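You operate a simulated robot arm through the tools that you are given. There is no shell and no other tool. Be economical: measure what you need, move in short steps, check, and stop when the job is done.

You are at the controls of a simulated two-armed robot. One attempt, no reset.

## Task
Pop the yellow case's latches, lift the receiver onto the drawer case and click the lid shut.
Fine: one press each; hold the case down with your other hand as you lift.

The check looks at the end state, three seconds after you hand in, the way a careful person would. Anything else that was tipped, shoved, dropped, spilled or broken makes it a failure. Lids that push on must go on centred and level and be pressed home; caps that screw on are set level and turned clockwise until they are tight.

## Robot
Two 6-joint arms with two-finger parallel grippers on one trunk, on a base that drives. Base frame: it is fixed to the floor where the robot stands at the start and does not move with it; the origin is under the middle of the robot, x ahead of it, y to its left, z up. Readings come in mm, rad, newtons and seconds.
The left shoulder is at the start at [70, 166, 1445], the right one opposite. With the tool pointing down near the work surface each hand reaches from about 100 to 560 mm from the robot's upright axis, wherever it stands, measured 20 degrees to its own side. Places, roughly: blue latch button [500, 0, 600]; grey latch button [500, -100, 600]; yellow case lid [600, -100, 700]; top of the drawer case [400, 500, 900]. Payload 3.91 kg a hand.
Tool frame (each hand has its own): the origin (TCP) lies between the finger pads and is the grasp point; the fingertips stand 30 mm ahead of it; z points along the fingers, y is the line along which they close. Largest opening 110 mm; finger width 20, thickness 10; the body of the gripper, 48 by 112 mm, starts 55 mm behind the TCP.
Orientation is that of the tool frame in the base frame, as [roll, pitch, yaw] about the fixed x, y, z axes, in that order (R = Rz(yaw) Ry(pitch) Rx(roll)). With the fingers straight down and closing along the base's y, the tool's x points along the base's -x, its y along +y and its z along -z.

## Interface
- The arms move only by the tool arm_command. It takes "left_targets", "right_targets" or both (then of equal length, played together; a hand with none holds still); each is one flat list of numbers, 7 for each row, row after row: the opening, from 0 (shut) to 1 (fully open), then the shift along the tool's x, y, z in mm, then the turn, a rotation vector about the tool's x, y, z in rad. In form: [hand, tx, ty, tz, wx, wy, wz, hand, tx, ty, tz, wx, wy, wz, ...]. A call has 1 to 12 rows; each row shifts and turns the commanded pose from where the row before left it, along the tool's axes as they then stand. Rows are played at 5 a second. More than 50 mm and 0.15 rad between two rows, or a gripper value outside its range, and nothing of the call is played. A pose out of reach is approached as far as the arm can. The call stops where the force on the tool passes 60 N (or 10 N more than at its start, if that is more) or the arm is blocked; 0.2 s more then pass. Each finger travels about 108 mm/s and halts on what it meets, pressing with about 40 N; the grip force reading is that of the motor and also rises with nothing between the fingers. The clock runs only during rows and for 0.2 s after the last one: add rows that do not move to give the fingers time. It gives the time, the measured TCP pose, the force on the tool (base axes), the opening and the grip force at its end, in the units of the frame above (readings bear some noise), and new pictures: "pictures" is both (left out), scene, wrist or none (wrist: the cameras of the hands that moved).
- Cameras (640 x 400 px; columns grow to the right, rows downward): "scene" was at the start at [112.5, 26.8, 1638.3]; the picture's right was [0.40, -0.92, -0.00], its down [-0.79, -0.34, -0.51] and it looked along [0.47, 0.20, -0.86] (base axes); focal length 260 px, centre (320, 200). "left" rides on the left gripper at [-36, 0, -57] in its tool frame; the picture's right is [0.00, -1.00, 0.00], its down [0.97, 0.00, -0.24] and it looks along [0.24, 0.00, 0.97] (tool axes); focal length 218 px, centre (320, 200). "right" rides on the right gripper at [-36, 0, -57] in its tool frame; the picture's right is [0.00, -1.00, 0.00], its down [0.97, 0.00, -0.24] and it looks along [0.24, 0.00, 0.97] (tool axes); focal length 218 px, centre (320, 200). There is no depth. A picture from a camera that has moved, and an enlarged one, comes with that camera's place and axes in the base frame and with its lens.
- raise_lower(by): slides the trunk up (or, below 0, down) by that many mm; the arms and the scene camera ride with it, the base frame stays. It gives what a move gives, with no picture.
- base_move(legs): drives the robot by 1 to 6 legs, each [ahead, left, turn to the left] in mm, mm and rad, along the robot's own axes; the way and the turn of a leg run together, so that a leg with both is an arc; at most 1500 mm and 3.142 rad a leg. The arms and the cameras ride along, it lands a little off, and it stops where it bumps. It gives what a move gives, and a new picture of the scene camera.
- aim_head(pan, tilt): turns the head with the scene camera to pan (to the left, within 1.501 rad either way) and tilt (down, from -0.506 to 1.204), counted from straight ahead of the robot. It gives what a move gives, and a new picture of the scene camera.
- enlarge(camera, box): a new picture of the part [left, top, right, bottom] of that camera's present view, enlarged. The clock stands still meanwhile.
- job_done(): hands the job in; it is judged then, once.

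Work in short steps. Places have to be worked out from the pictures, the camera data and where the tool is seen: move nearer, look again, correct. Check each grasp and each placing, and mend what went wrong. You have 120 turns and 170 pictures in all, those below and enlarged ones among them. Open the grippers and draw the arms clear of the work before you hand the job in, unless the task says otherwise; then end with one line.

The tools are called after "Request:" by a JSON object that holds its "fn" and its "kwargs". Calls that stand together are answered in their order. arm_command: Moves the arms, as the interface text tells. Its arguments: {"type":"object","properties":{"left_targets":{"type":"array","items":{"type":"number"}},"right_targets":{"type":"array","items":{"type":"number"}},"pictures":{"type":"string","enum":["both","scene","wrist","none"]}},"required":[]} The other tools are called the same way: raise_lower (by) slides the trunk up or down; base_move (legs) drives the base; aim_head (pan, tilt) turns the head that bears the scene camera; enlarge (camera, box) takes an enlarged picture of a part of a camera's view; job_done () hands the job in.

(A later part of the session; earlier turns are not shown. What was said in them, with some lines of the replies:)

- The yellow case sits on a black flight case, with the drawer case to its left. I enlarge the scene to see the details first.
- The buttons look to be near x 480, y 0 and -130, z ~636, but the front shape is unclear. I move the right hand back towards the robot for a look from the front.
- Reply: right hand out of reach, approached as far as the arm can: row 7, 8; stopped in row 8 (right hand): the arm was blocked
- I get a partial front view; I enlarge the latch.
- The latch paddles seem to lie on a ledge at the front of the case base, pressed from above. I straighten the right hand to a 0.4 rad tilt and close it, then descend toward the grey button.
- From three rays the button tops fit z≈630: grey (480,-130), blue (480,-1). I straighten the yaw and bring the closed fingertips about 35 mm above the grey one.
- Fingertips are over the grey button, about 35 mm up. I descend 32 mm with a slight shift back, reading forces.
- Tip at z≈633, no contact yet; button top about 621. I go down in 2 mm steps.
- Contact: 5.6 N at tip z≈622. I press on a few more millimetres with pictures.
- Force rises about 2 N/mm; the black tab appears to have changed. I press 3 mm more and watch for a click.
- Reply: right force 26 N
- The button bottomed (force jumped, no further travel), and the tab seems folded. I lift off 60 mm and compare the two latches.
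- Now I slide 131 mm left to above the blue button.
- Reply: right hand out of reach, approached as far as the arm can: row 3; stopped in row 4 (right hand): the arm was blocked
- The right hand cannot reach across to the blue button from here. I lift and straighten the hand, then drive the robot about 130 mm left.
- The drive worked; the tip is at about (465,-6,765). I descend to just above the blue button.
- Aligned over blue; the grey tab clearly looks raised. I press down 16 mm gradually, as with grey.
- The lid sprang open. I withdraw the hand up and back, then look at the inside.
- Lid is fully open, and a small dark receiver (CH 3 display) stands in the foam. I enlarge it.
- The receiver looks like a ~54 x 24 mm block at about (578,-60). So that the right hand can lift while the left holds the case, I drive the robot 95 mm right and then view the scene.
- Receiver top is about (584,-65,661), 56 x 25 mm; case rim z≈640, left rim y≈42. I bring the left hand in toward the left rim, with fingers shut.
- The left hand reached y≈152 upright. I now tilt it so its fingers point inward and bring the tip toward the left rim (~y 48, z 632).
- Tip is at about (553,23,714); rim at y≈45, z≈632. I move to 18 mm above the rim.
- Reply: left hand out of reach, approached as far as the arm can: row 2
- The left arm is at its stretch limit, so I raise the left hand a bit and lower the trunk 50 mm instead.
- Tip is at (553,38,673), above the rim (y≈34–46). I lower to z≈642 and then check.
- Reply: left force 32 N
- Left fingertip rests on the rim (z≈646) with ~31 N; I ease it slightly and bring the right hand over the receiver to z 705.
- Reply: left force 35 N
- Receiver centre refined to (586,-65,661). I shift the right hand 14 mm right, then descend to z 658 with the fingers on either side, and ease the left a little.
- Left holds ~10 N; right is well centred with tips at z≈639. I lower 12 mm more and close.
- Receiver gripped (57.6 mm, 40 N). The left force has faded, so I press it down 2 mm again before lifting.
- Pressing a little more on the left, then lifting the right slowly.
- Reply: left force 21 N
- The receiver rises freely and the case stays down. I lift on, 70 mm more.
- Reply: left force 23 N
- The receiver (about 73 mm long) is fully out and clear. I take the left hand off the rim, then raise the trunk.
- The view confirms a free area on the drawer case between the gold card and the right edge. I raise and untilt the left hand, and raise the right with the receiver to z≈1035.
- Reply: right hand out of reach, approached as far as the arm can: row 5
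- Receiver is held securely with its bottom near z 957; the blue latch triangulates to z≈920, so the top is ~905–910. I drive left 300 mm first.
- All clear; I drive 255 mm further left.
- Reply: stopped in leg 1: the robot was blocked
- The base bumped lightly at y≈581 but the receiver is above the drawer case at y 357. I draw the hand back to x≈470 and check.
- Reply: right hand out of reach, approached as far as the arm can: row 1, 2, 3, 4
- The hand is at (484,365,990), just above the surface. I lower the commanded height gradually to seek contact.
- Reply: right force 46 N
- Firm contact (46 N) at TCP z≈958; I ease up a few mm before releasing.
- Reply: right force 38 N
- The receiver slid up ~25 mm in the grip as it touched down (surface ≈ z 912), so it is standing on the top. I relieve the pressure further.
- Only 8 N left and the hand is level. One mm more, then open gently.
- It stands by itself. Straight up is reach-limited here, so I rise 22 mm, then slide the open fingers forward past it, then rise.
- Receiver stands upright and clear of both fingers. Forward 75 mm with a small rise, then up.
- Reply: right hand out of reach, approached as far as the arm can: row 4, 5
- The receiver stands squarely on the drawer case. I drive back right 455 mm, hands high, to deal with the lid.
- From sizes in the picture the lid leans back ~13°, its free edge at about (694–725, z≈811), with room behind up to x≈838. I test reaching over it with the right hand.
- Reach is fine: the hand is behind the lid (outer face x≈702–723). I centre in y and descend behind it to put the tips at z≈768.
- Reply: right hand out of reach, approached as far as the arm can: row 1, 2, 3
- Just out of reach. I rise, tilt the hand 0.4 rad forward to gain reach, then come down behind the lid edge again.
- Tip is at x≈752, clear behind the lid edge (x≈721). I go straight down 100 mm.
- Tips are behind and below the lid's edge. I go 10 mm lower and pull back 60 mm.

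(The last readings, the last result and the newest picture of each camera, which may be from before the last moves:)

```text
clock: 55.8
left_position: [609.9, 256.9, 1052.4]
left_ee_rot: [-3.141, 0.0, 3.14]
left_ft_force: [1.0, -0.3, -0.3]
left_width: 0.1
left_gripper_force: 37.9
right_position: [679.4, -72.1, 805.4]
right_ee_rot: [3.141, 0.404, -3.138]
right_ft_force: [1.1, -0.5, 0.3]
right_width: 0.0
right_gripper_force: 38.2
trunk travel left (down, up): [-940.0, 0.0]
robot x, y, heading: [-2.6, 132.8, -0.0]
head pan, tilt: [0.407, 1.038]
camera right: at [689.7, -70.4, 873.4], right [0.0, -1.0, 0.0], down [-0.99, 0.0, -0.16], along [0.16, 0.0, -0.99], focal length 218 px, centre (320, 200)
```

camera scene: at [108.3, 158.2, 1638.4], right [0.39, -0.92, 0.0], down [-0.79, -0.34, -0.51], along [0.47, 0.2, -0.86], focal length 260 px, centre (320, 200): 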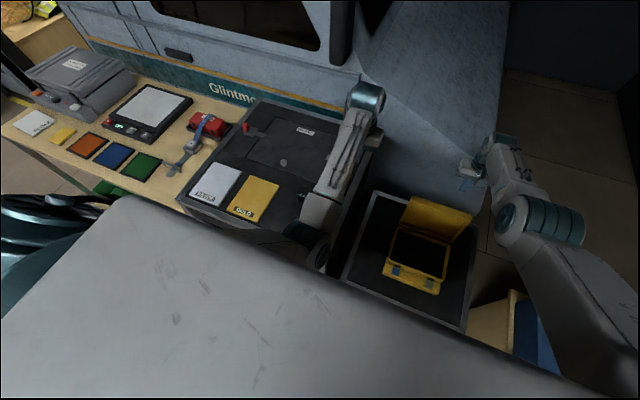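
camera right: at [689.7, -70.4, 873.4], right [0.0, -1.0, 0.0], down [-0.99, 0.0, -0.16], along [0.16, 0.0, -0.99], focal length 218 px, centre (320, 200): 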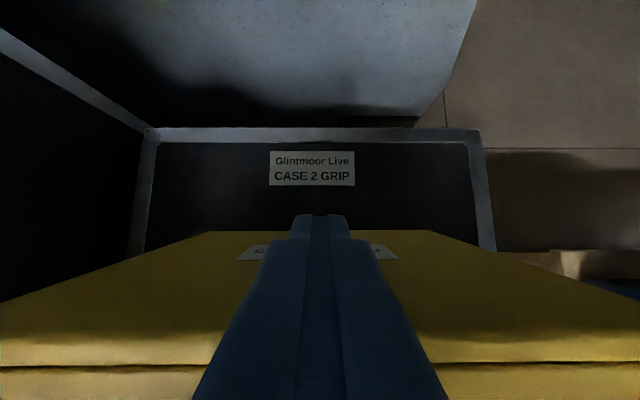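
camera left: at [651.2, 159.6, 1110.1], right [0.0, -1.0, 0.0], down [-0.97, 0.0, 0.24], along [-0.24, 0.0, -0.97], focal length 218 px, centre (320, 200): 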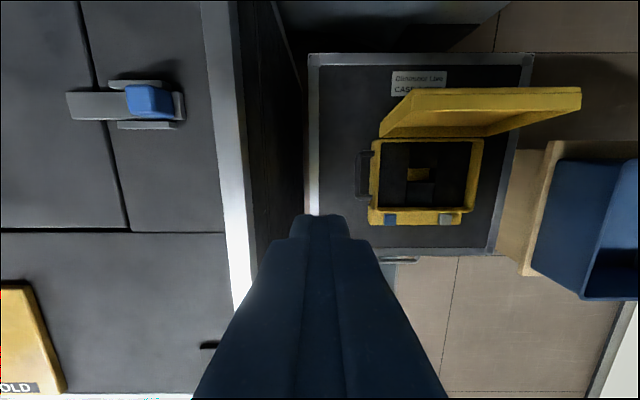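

The lid follows easily. I keep pulling 60 mm more.

Request:
{"fn": "arm_command", "kwargs": {"right_targets": [0, 13.8, 0, -5.9, 0, 0, 0, 0, 13.8, 0, -5.9, 0, 0, 0, 0, 13.8, 0, -5.9, 0, 0, 0, 0, 13.8, 0, -5.9, 0, 0, 0, 0, 0, 0, 0, 0, 0, 0], "pictures": "both"}}

```text
clock: 57.0
left_position: [610.9, 255.8, 1052.5]
left_ee_rot: [3.14, -0.001, 3.139]
left_ft_force: [-0.4, -1.1, 0.0]
left_width: 0.0
left_gripper_force: 38.0
right_position: [619.9, -70.5, 806.2]
right_ee_rot: [-3.141, 0.404, -3.141]
right_ft_force: [-1.1, -0.6, 1.0]
right_width: 0.0
right_gripper_force: 37.2
trunk travel left (down, up): [-940.0, 0.0]
robot x, y, heading: [-5.6, 128.2, -0.002]
head pan, tilt: [0.407, 1.038]
camera scene: at [109.0, 158.6, 1638.3], right [0.39, -0.92, 0.0], down [-0.79, -0.34, -0.51], along [0.47, 0.2, -0.86], focal length 260 px, centre (320, 200)
camera right: at [629.6, -70.1, 873.3], right [0.0, -1.0, 0.0], down [-0.99, 0.0, -0.16], along [0.16, 0.0, -0.99], focal length 218 px, centre (320, 200)
```

scene: 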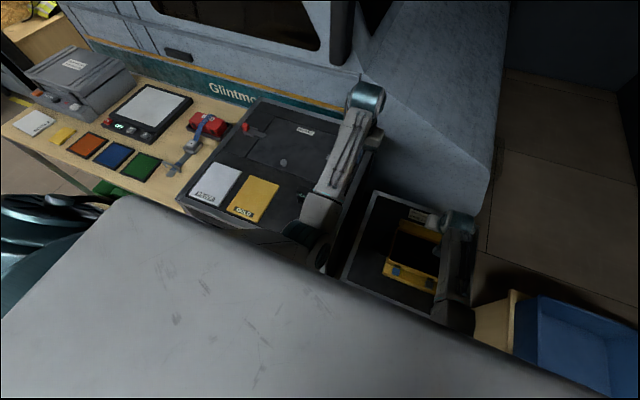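
right: 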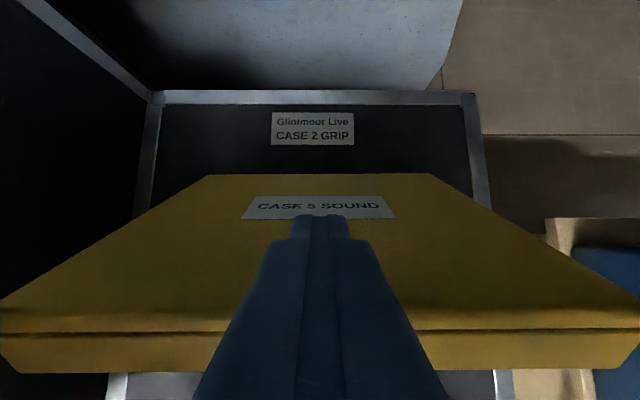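

The lid is past vertical and coming down. I follow it down and back towards closed.

Request:
{"fn": "arm_command", "kwargs": {"right_targets": [0, 22.7, 0, 6.2, 0, 0, 0, 0, 22.7, 0, 6.2, 0, 0, 0, 0, 22.7, 0, 6.2, 0, 0, 0, 0, 0, 0, 0, 0, 0, 0], "pictures": "wrist"}}

```text
clock: 58.0
left_position: [611.6, 256.7, 1052.8]
left_ee_rot: [-3.141, 0.001, 3.139]
left_ft_force: [0.4, 0.6, -0.2]
left_width: 0.1
left_gripper_force: 37.7
right_position: [563.0, -70.0, 761.4]
right_ee_rot: [-3.141, 0.404, -3.141]
right_ft_force: [0.5, -0.2, 1.6]
right_width: 0.0
right_gripper_force: 37.8
trunk travel left (down, up): [-940.0, 0.0]
robot x, y, heading: [-4.5, 132.8, -0.005]
head pan, tilt: [0.407, 1.038]
camera right: at [573.7, -69.3, 828.5], right [0.0, -1.0, 0.0], down [-0.99, 0.0, -0.16], along [0.16, 0.0, -0.99], focal length 218 px, centre (320, 200)
```

right: 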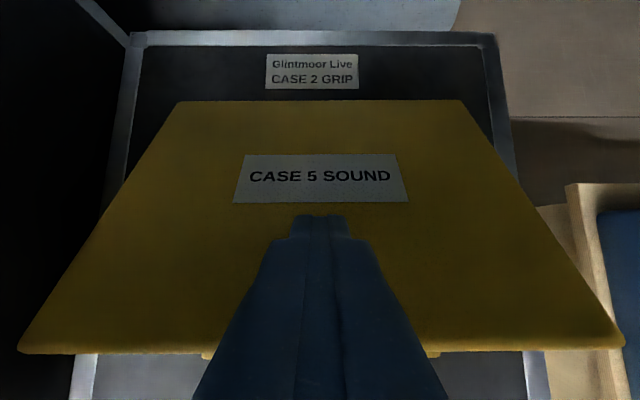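

Nearly closed. I slide the tips to x≈535 near the latch side and press down in small steps.

Request:
{"fn": "arm_command", "kwargs": {"right_targets": [0, 21.5, 0, -0.5, 0, 0, 0, 0, 21.5, 0, -0.5, 0, 0, 0, 0, 2.4, 0, 5.5, 0, 0, 0, 0, 2.4, 0, 5.5, 0, 0, 0, 0, 0, 0, 0, 0, 0, 0], "pictures": "wrist"}}

```text
clock: 59.2
left_position: [609.4, 256.4, 1053.1]
left_ee_rot: [3.141, 0.0, 3.141]
left_ft_force: [0.0, 0.7, 0.6]
left_width: 0.0
left_gripper_force: 37.5
right_position: [523.2, -72.4, 733.7]
right_ee_rot: [3.14, 0.406, -3.141]
right_ft_force: [0.5, -0.3, 1.0]
right_width: 0.0
right_gripper_force: 37.8
trunk travel left (down, up): [-940.0, 0.0]
robot x, y, heading: [-2.7, 131.5, 0.001]
head pan, tilt: [0.407, 1.038]
camera right: at [534.5, -70.7, 801.3], right [0.0, -1.0, 0.0], down [-0.99, 0.0, -0.16], along [0.16, 0.0, -0.99], focal length 218 px, centre (320, 200)
```

right: 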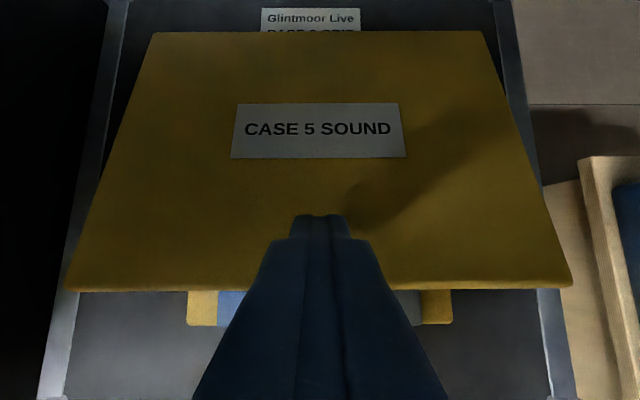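

Tip at z≈706, light contact. I continue down.

Request:
{"fn": "arm_command", "kwargs": {"right_targets": [0, 1.2, 0, 2.8, 0, 0, 0, 0, 1.2, 0, 2.8, 0, 0, 0, 0, 1.2, 0, 2.8, 0, 0, 0, 0, 1.2, 0, 2.8, 0, 0, 0, 0, 0, 0, 0, 0, 0, 0], "pictures": "wrist"}}

```text
clock: 60.4
left_position: [609.5, 256.8, 1053.6]
left_ee_rot: [-3.141, -0.002, -3.141]
left_ft_force: [-0.3, 0.2, 0.1]
left_width: 0.0
left_gripper_force: 37.5
right_position: [524.5, -70.2, 721.6]
right_ee_rot: [-3.141, 0.405, -3.141]
right_ft_force: [-0.1, -0.1, 1.6]
right_width: 0.1
right_gripper_force: 37.9
trunk travel left (down, up): [-940.0, 0.0]
robot x, y, heading: [-4.7, 132.5, -0.003]
head pan, tilt: [0.407, 1.038]
camera right: at [534.1, -70.2, 788.5], right [0.0, -1.0, 0.0], down [-0.99, 0.0, -0.16], along [0.16, 0.0, -0.99], focal length 218 px, centre (320, 200)
```

right: 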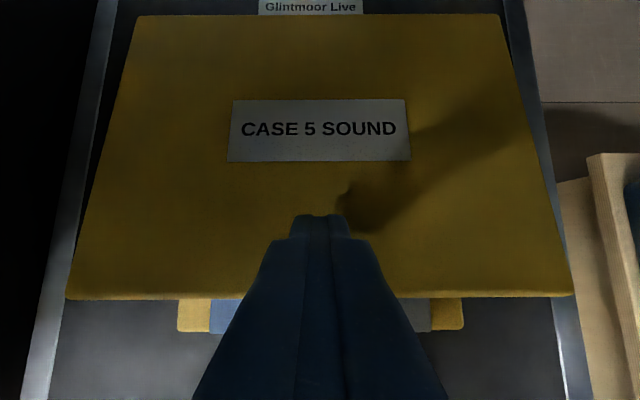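

Still closing lightly (tip z≈694). I continue pressing until the force rises.

Request:
{"fn": "arm_command", "kwargs": {"right_targets": [0, 1.2, 0, 2.8, 0, 0, 0, 0, 1.2, 0, 2.8, 0, 0, 0, 0, 1.2, 0, 2.8, 0, 0, 0, 0, 1.2, 0, 2.8, 0, 0, 0, 0, 0, 0, 0, 0, 0, 0], "pictures": "wrist"}}

```text
clock: 61.6
left_position: [610.9, 256.2, 1051.5]
left_ee_rot: [-3.14, -0.001, 3.139]
left_ft_force: [-0.3, -0.5, 1.0]
left_width: 0.1
left_gripper_force: 37.2
right_position: [523.2, -70.9, 710.5]
right_ee_rot: [-3.141, 0.406, -3.14]
right_ft_force: [0.1, -0.7, 0.9]
right_width: 0.0
right_gripper_force: 37.7
trunk travel left (down, up): [-940.0, 0.0]
robot x, y, heading: [-2.3, 129.2, 0.001]
head pan, tilt: [0.407, 1.038]
camera right: at [533.8, -70.3, 776.7], right [0.0, -1.0, 0.0], down [-0.99, 0.0, -0.16], along [0.16, 0.0, -0.99], focal length 218 px, centre (320, 200)
```

right: 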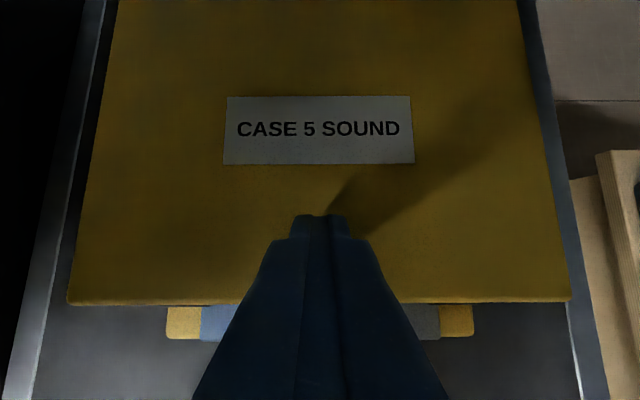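

Tip z≈683, still light. More small steps.

Request:
{"fn": "arm_command", "kwargs": {"right_targets": [0, 1, 0, 2.3, 0, 0, 0, 0, 1, 0, 2.3, 0, 0, 0, 0, 1, 0, 2.3, 0, 0, 0, 0, 1, 0, 2.3, 0, 0, 0, 0, 0, 0, 0, 0, 0, 0], "pictures": "wrist"}}

```text
clock: 62.8
left_position: [605.1, 256.9, 1057.1]
left_ee_rot: [-3.141, 0.008, 3.139]
left_ft_force: [-0.3, 0.3, 0.4]
left_width: 0.0
left_gripper_force: 37.7
right_position: [522.4, -70.4, 706.5]
right_ee_rot: [-3.138, 0.419, -3.139]
right_ft_force: [-8.4, -9.8, 56.2]
right_width: 0.0
right_gripper_force: 38.0
trunk travel left (down, up): [-940.0, 0.0]
robot x, y, heading: [-3.3, 135.4, -0.006]
head pan, tilt: [0.407, 1.038]
camera right: at [532.3, -69.9, 773.8], right [0.0, -1.0, 0.0], down [-0.98, 0.0, -0.18], along [0.18, 0.0, -0.98], focal length 218 px, centre (320, 200)
```

right: 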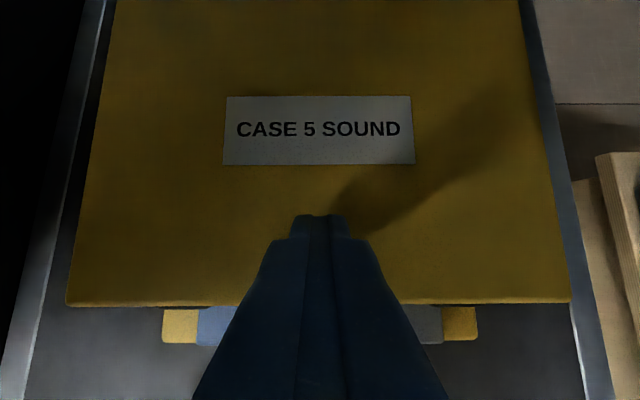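

56 N at tip z≈679: lid is bottomed. I back off and up and look whether it stays latched.

Request:
{"fn": "arm_command", "kwargs": {"right_targets": [0, -4, 0, -9, 0, 0, 0, 0, -8, 0, -30, 0, 0, 0, 0, 8, 0, -42, 0, 0, 0, 0, 8, 0, -42, 0, 0, 0, 0, 0, 0, 0, 0, 0, 0], "pictures": "wrist"}}

Request:
{"fn": "enlarge", "kwargs": {"camera": "right", "box": [130, 60, 530, 310]}}

Request:
{"fn": "enlarge", "kwargs": {"camera": "scene", "box": [350, 190, 490, 310]}}

```text
clock: 64.0
left_position: [611.5, 255.8, 1051.9]
left_ee_rot: [-3.141, 0.0, 3.14]
left_ft_force: [-0.3, 0.0, -0.5]
left_width: 0.1
left_gripper_force: 38.2
right_position: [469.6, -70.1, 810.1]
right_ee_rot: [-3.141, 0.403, -3.14]
right_ft_force: [0.1, 1.2, -0.7]
right_width: 0.0
right_gripper_force: 37.4
trunk travel left (down, up): [-940.0, 0.0]
robot x, y, heading: [-5.7, 136.4, -0.003]
head pan, tilt: [0.407, 1.038]
camera right: at [480.6, -69.0, 877.1], right [0.0, -1.0, 0.0], down [-0.99, 0.0, -0.16], along [0.16, 0.0, -0.99], focal length 218 px, centre (320, 200)
```

right: 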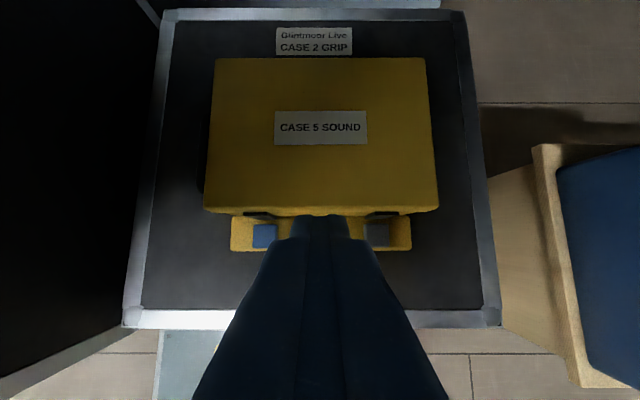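

```text
1.60 times, centred on (330, 185) of right
camera zoom: at [480.6, -69.0, 877.1], right [0.0, -1.0, 0.0], down [-0.99, 0.0, -0.16], along [0.16, 0.0, -0.99], focal length 349 px, centre (304, 224)
```

zoom: 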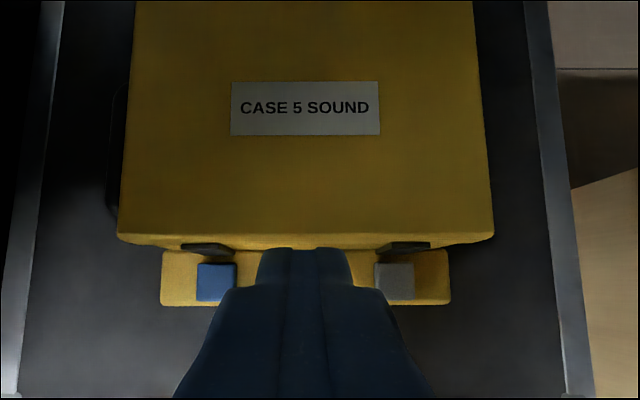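

```text
3.33 times, centred on (420, 250) of scene
camera zoom: at [110.0, 158.6, 1638.2], right [0.39, -0.92, 0.0], down [-0.79, -0.34, -0.51], along [0.47, 0.2, -0.86], focal length 868 px, centre (-13, 33)
```

zoom: 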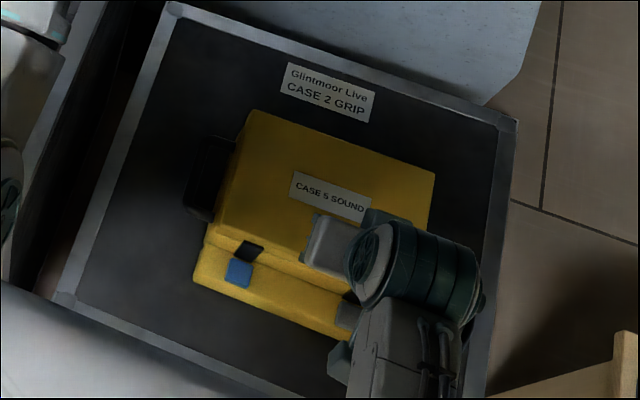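

The lid stays down; I move the hand aside to compare both latch tabs with the original latched look.

Request:
{"fn": "arm_command", "kwargs": {"right_targets": [0, -10, -40, -20, 0, 0, 0, 0, -10, -40, -20, 0, 0, 0, 0, -10, -40, -20, 0, 0, 0, 0, 0, 0, 0, 0, 0, 0], "pictures": "wrist"}}

Request:
{"fn": "enlarge", "kwargs": {"camera": "right", "box": [110, 80, 350, 250]}}

Request:
{"fn": "enlarge", "kwargs": {"camera": "scene", "box": [360, 220, 460, 310]}}

```text
clock: 65.0
left_position: [609.8, 256.5, 1052.4]
left_ee_rot: [3.141, 0.001, 3.139]
left_ft_force: [-0.1, 0.0, 0.1]
left_width: 0.0
left_gripper_force: 37.6
right_position: [471.9, -190.3, 879.3]
right_ee_rot: [3.14, 0.405, -3.14]
right_ft_force: [0.2, 0.3, -0.6]
right_width: 0.1
right_gripper_force: 38.0
trunk travel left (down, up): [-940.0, 0.0]
robot x, y, heading: [-6.7, 130.2, -0.004]
head pan, tilt: [0.407, 1.038]
camera right: at [484.0, -190.4, 946.2], right [0.0, -1.0, 0.0], down [-0.99, 0.0, -0.16], along [0.16, 0.0, -0.99], focal length 218 px, centre (320, 200)
```

right: 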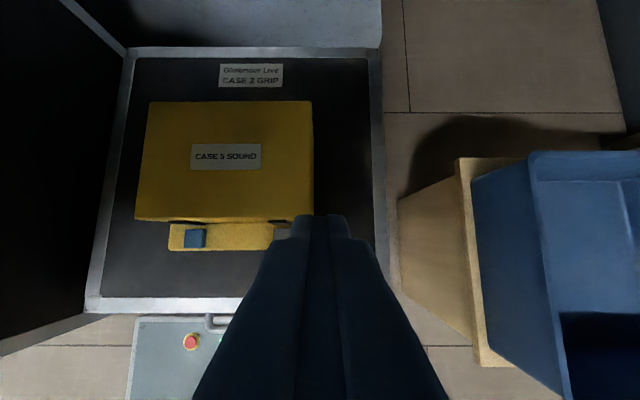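

```text
2.35 times, centred on (230, 165) of right
camera zoom: at [484.0, -190.4, 946.2], right [0.0, -1.0, 0.0], down [-0.99, 0.0, -0.16], along [0.16, 0.0, -0.99], focal length 514 px, centre (532, 282)
```

zoom: 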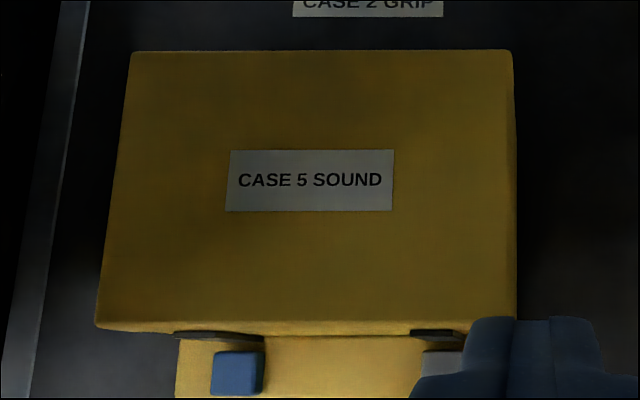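

```text
4.44 times, centred on (410, 265) of scene
camera zoom: at [108.7, 159.3, 1638.3], right [0.39, -0.92, 0.0], down [-0.79, -0.34, -0.51], along [0.47, 0.2, -0.86], focal length 1157 px, centre (-80, -89)
```

zoom: 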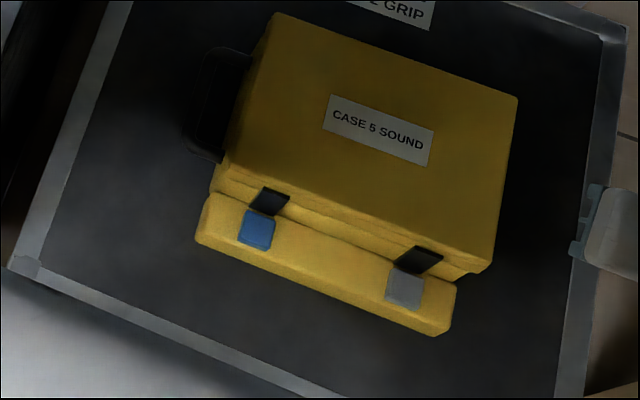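

Both tabs stand tall again over the lid lip, matching the original latched look (a popped tab lay flat). I open both grippers, raise the right hand, and check the receiver.

Request:
{"fn": "arm_command", "kwargs": {"left_targets": [0.5, 0, 0, 0, 0, 0, 0, 1, 0, 0, 0, 0, 0, 0, 1, 0, 0, 0, 0, 0, 0, 1, 0, 0, 0, 0, 0, 0, 1, 0, 0, 0, 0, 0, 0], "right_targets": [0.5, 0, -30, -30, 0, 0.1, 0, 1, -20, -20, -30, 0, 0.1, 0, 1, -30, -10, -20, 0, 0.1, 0, 1, -30, 0, -20, 0, 0.1, 0, 1, 0, 0, 0, 0, 0, 0], "pictures": "scene"}}

Request:
{"fn": "enlarge", "kwargs": {"camera": "scene", "box": [160, 80, 480, 310]}}

Request:
{"fn": "enlarge", "kwargs": {"camera": "left", "box": [0, 0, 640, 400]}}

```text
clock: 66.2
left_position: [609.1, 255.6, 1053.5]
left_ee_rot: [3.141, 0.003, 3.139]
left_ft_force: [-0.5, -0.5, 0.3]
left_width: 110.0
left_gripper_force: 0.1
right_position: [526.7, -247.9, 988.8]
right_ee_rot: [-3.141, 0.004, -3.141]
right_ft_force: [-0.7, -0.3, -0.2]
right_width: 109.8
right_gripper_force: 0.1
trunk travel left (down, up): [-940.0, 0.0]
robot x, y, heading: [-4.2, 132.9, -0.001]
head pan, tilt: [0.407, 1.038]
camera scene: at [107.4, 157.7, 1638.4], right [0.39, -0.92, 0.0], down [-0.79, -0.34, -0.51], along [0.47, 0.2, -0.86], focal length 260 px, centre (320, 200)
```

scene: 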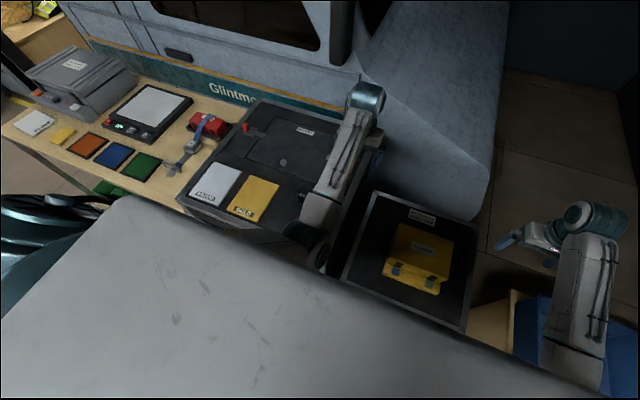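

```text
1.74 times, centred on (320, 195) of scene
camera zoom: at [107.4, 157.7, 1638.4], right [0.39, -0.92, 0.0], down [-0.79, -0.34, -0.51], along [0.47, 0.2, -0.86], focal length 453 px, centre (320, 209)
```

zoom: 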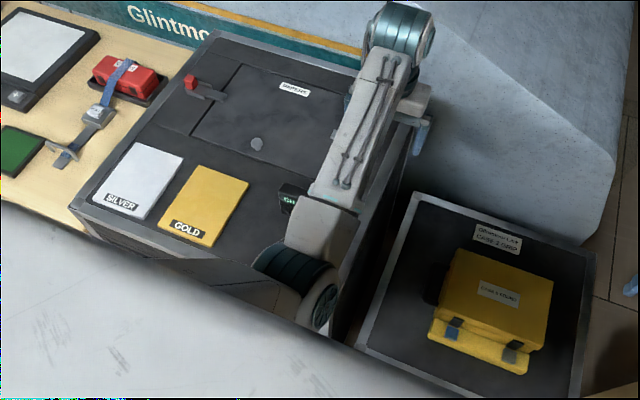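

```text
1.00 times, centred on (320, 200) of left
camera zoom: at [646.8, 255.3, 1110.4], right [0.0, -1.0, 0.0], down [-0.97, 0.0, 0.24], along [-0.24, 0.0, -0.97], focal length 218 px, centre (320, 200)
```

zoom: 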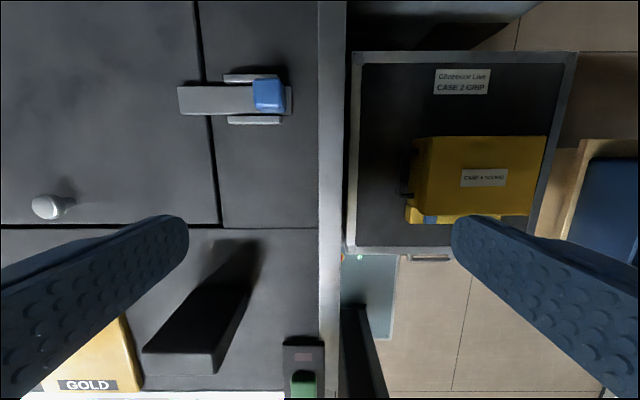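

The receiver is upright and the lid shut; I drive 120 mm right so the left arm is well clear of the receiver, then check once more.

Request:
{"fn": "base_move", "kwargs": {"legs": [[0, -120, 0]]}}

Request:
{"fn": "enlarge", "kwargs": {"camera": "scene", "box": [140, 80, 460, 300]}}

```text
clock: 67.4
left_position: [610.7, 137.3, 1052.5]
left_ee_rot: [-3.14, 0.001, 3.137]
left_ft_force: [-0.4, 0.5, -0.1]
left_width: 109.9
left_gripper_force: 0.1
right_position: [526.6, -367.2, 990.7]
right_ee_rot: [-3.14, 0.006, 3.139]
right_ft_force: [-0.4, 0.0, 0.4]
right_width: 109.7
right_gripper_force: 0.0
trunk travel left (down, up): [-940.0, 0.0]
robot x, y, heading: [-5.2, 15.5, -0.005]
head pan, tilt: [0.407, 1.038]
camera scene: at [108.5, 42.5, 1638.2], right [0.39, -0.92, 0.0], down [-0.79, -0.34, -0.51], along [0.47, 0.2, -0.86], focal length 260 px, centre (320, 200)
```

scene: 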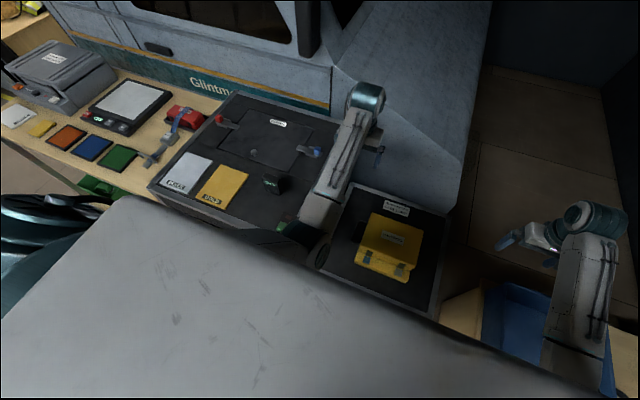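

```text
1.82 times, centred on (300, 190) of scene
camera zoom: at [108.5, 42.5, 1638.2], right [0.39, -0.92, 0.0], down [-0.79, -0.34, -0.51], along [0.47, 0.2, -0.86], focal length 473 px, centre (356, 218)
```

zoom: 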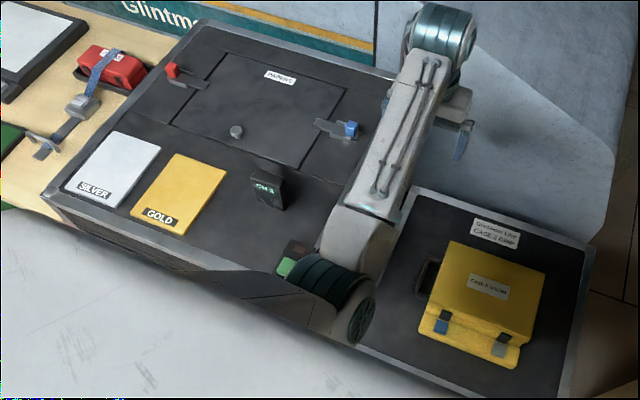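

The receiver is upright on the drawer case, the lid is closed and latched, the other items look undisturbed, and both arms are clear with the grippers open. I hand in.

Request:
{"fn": "job_done", "kwargs": {}}

```text
The job is handed in.
```

The receiver is standing upright on the drawer case and the yellow case's lid is pressed shut. Both latch tabs look latched again. I pressed each latch once and held the case down with the left hand during the lift. The base bumped something unseen at the far left of its drive, but nothing in view moved.
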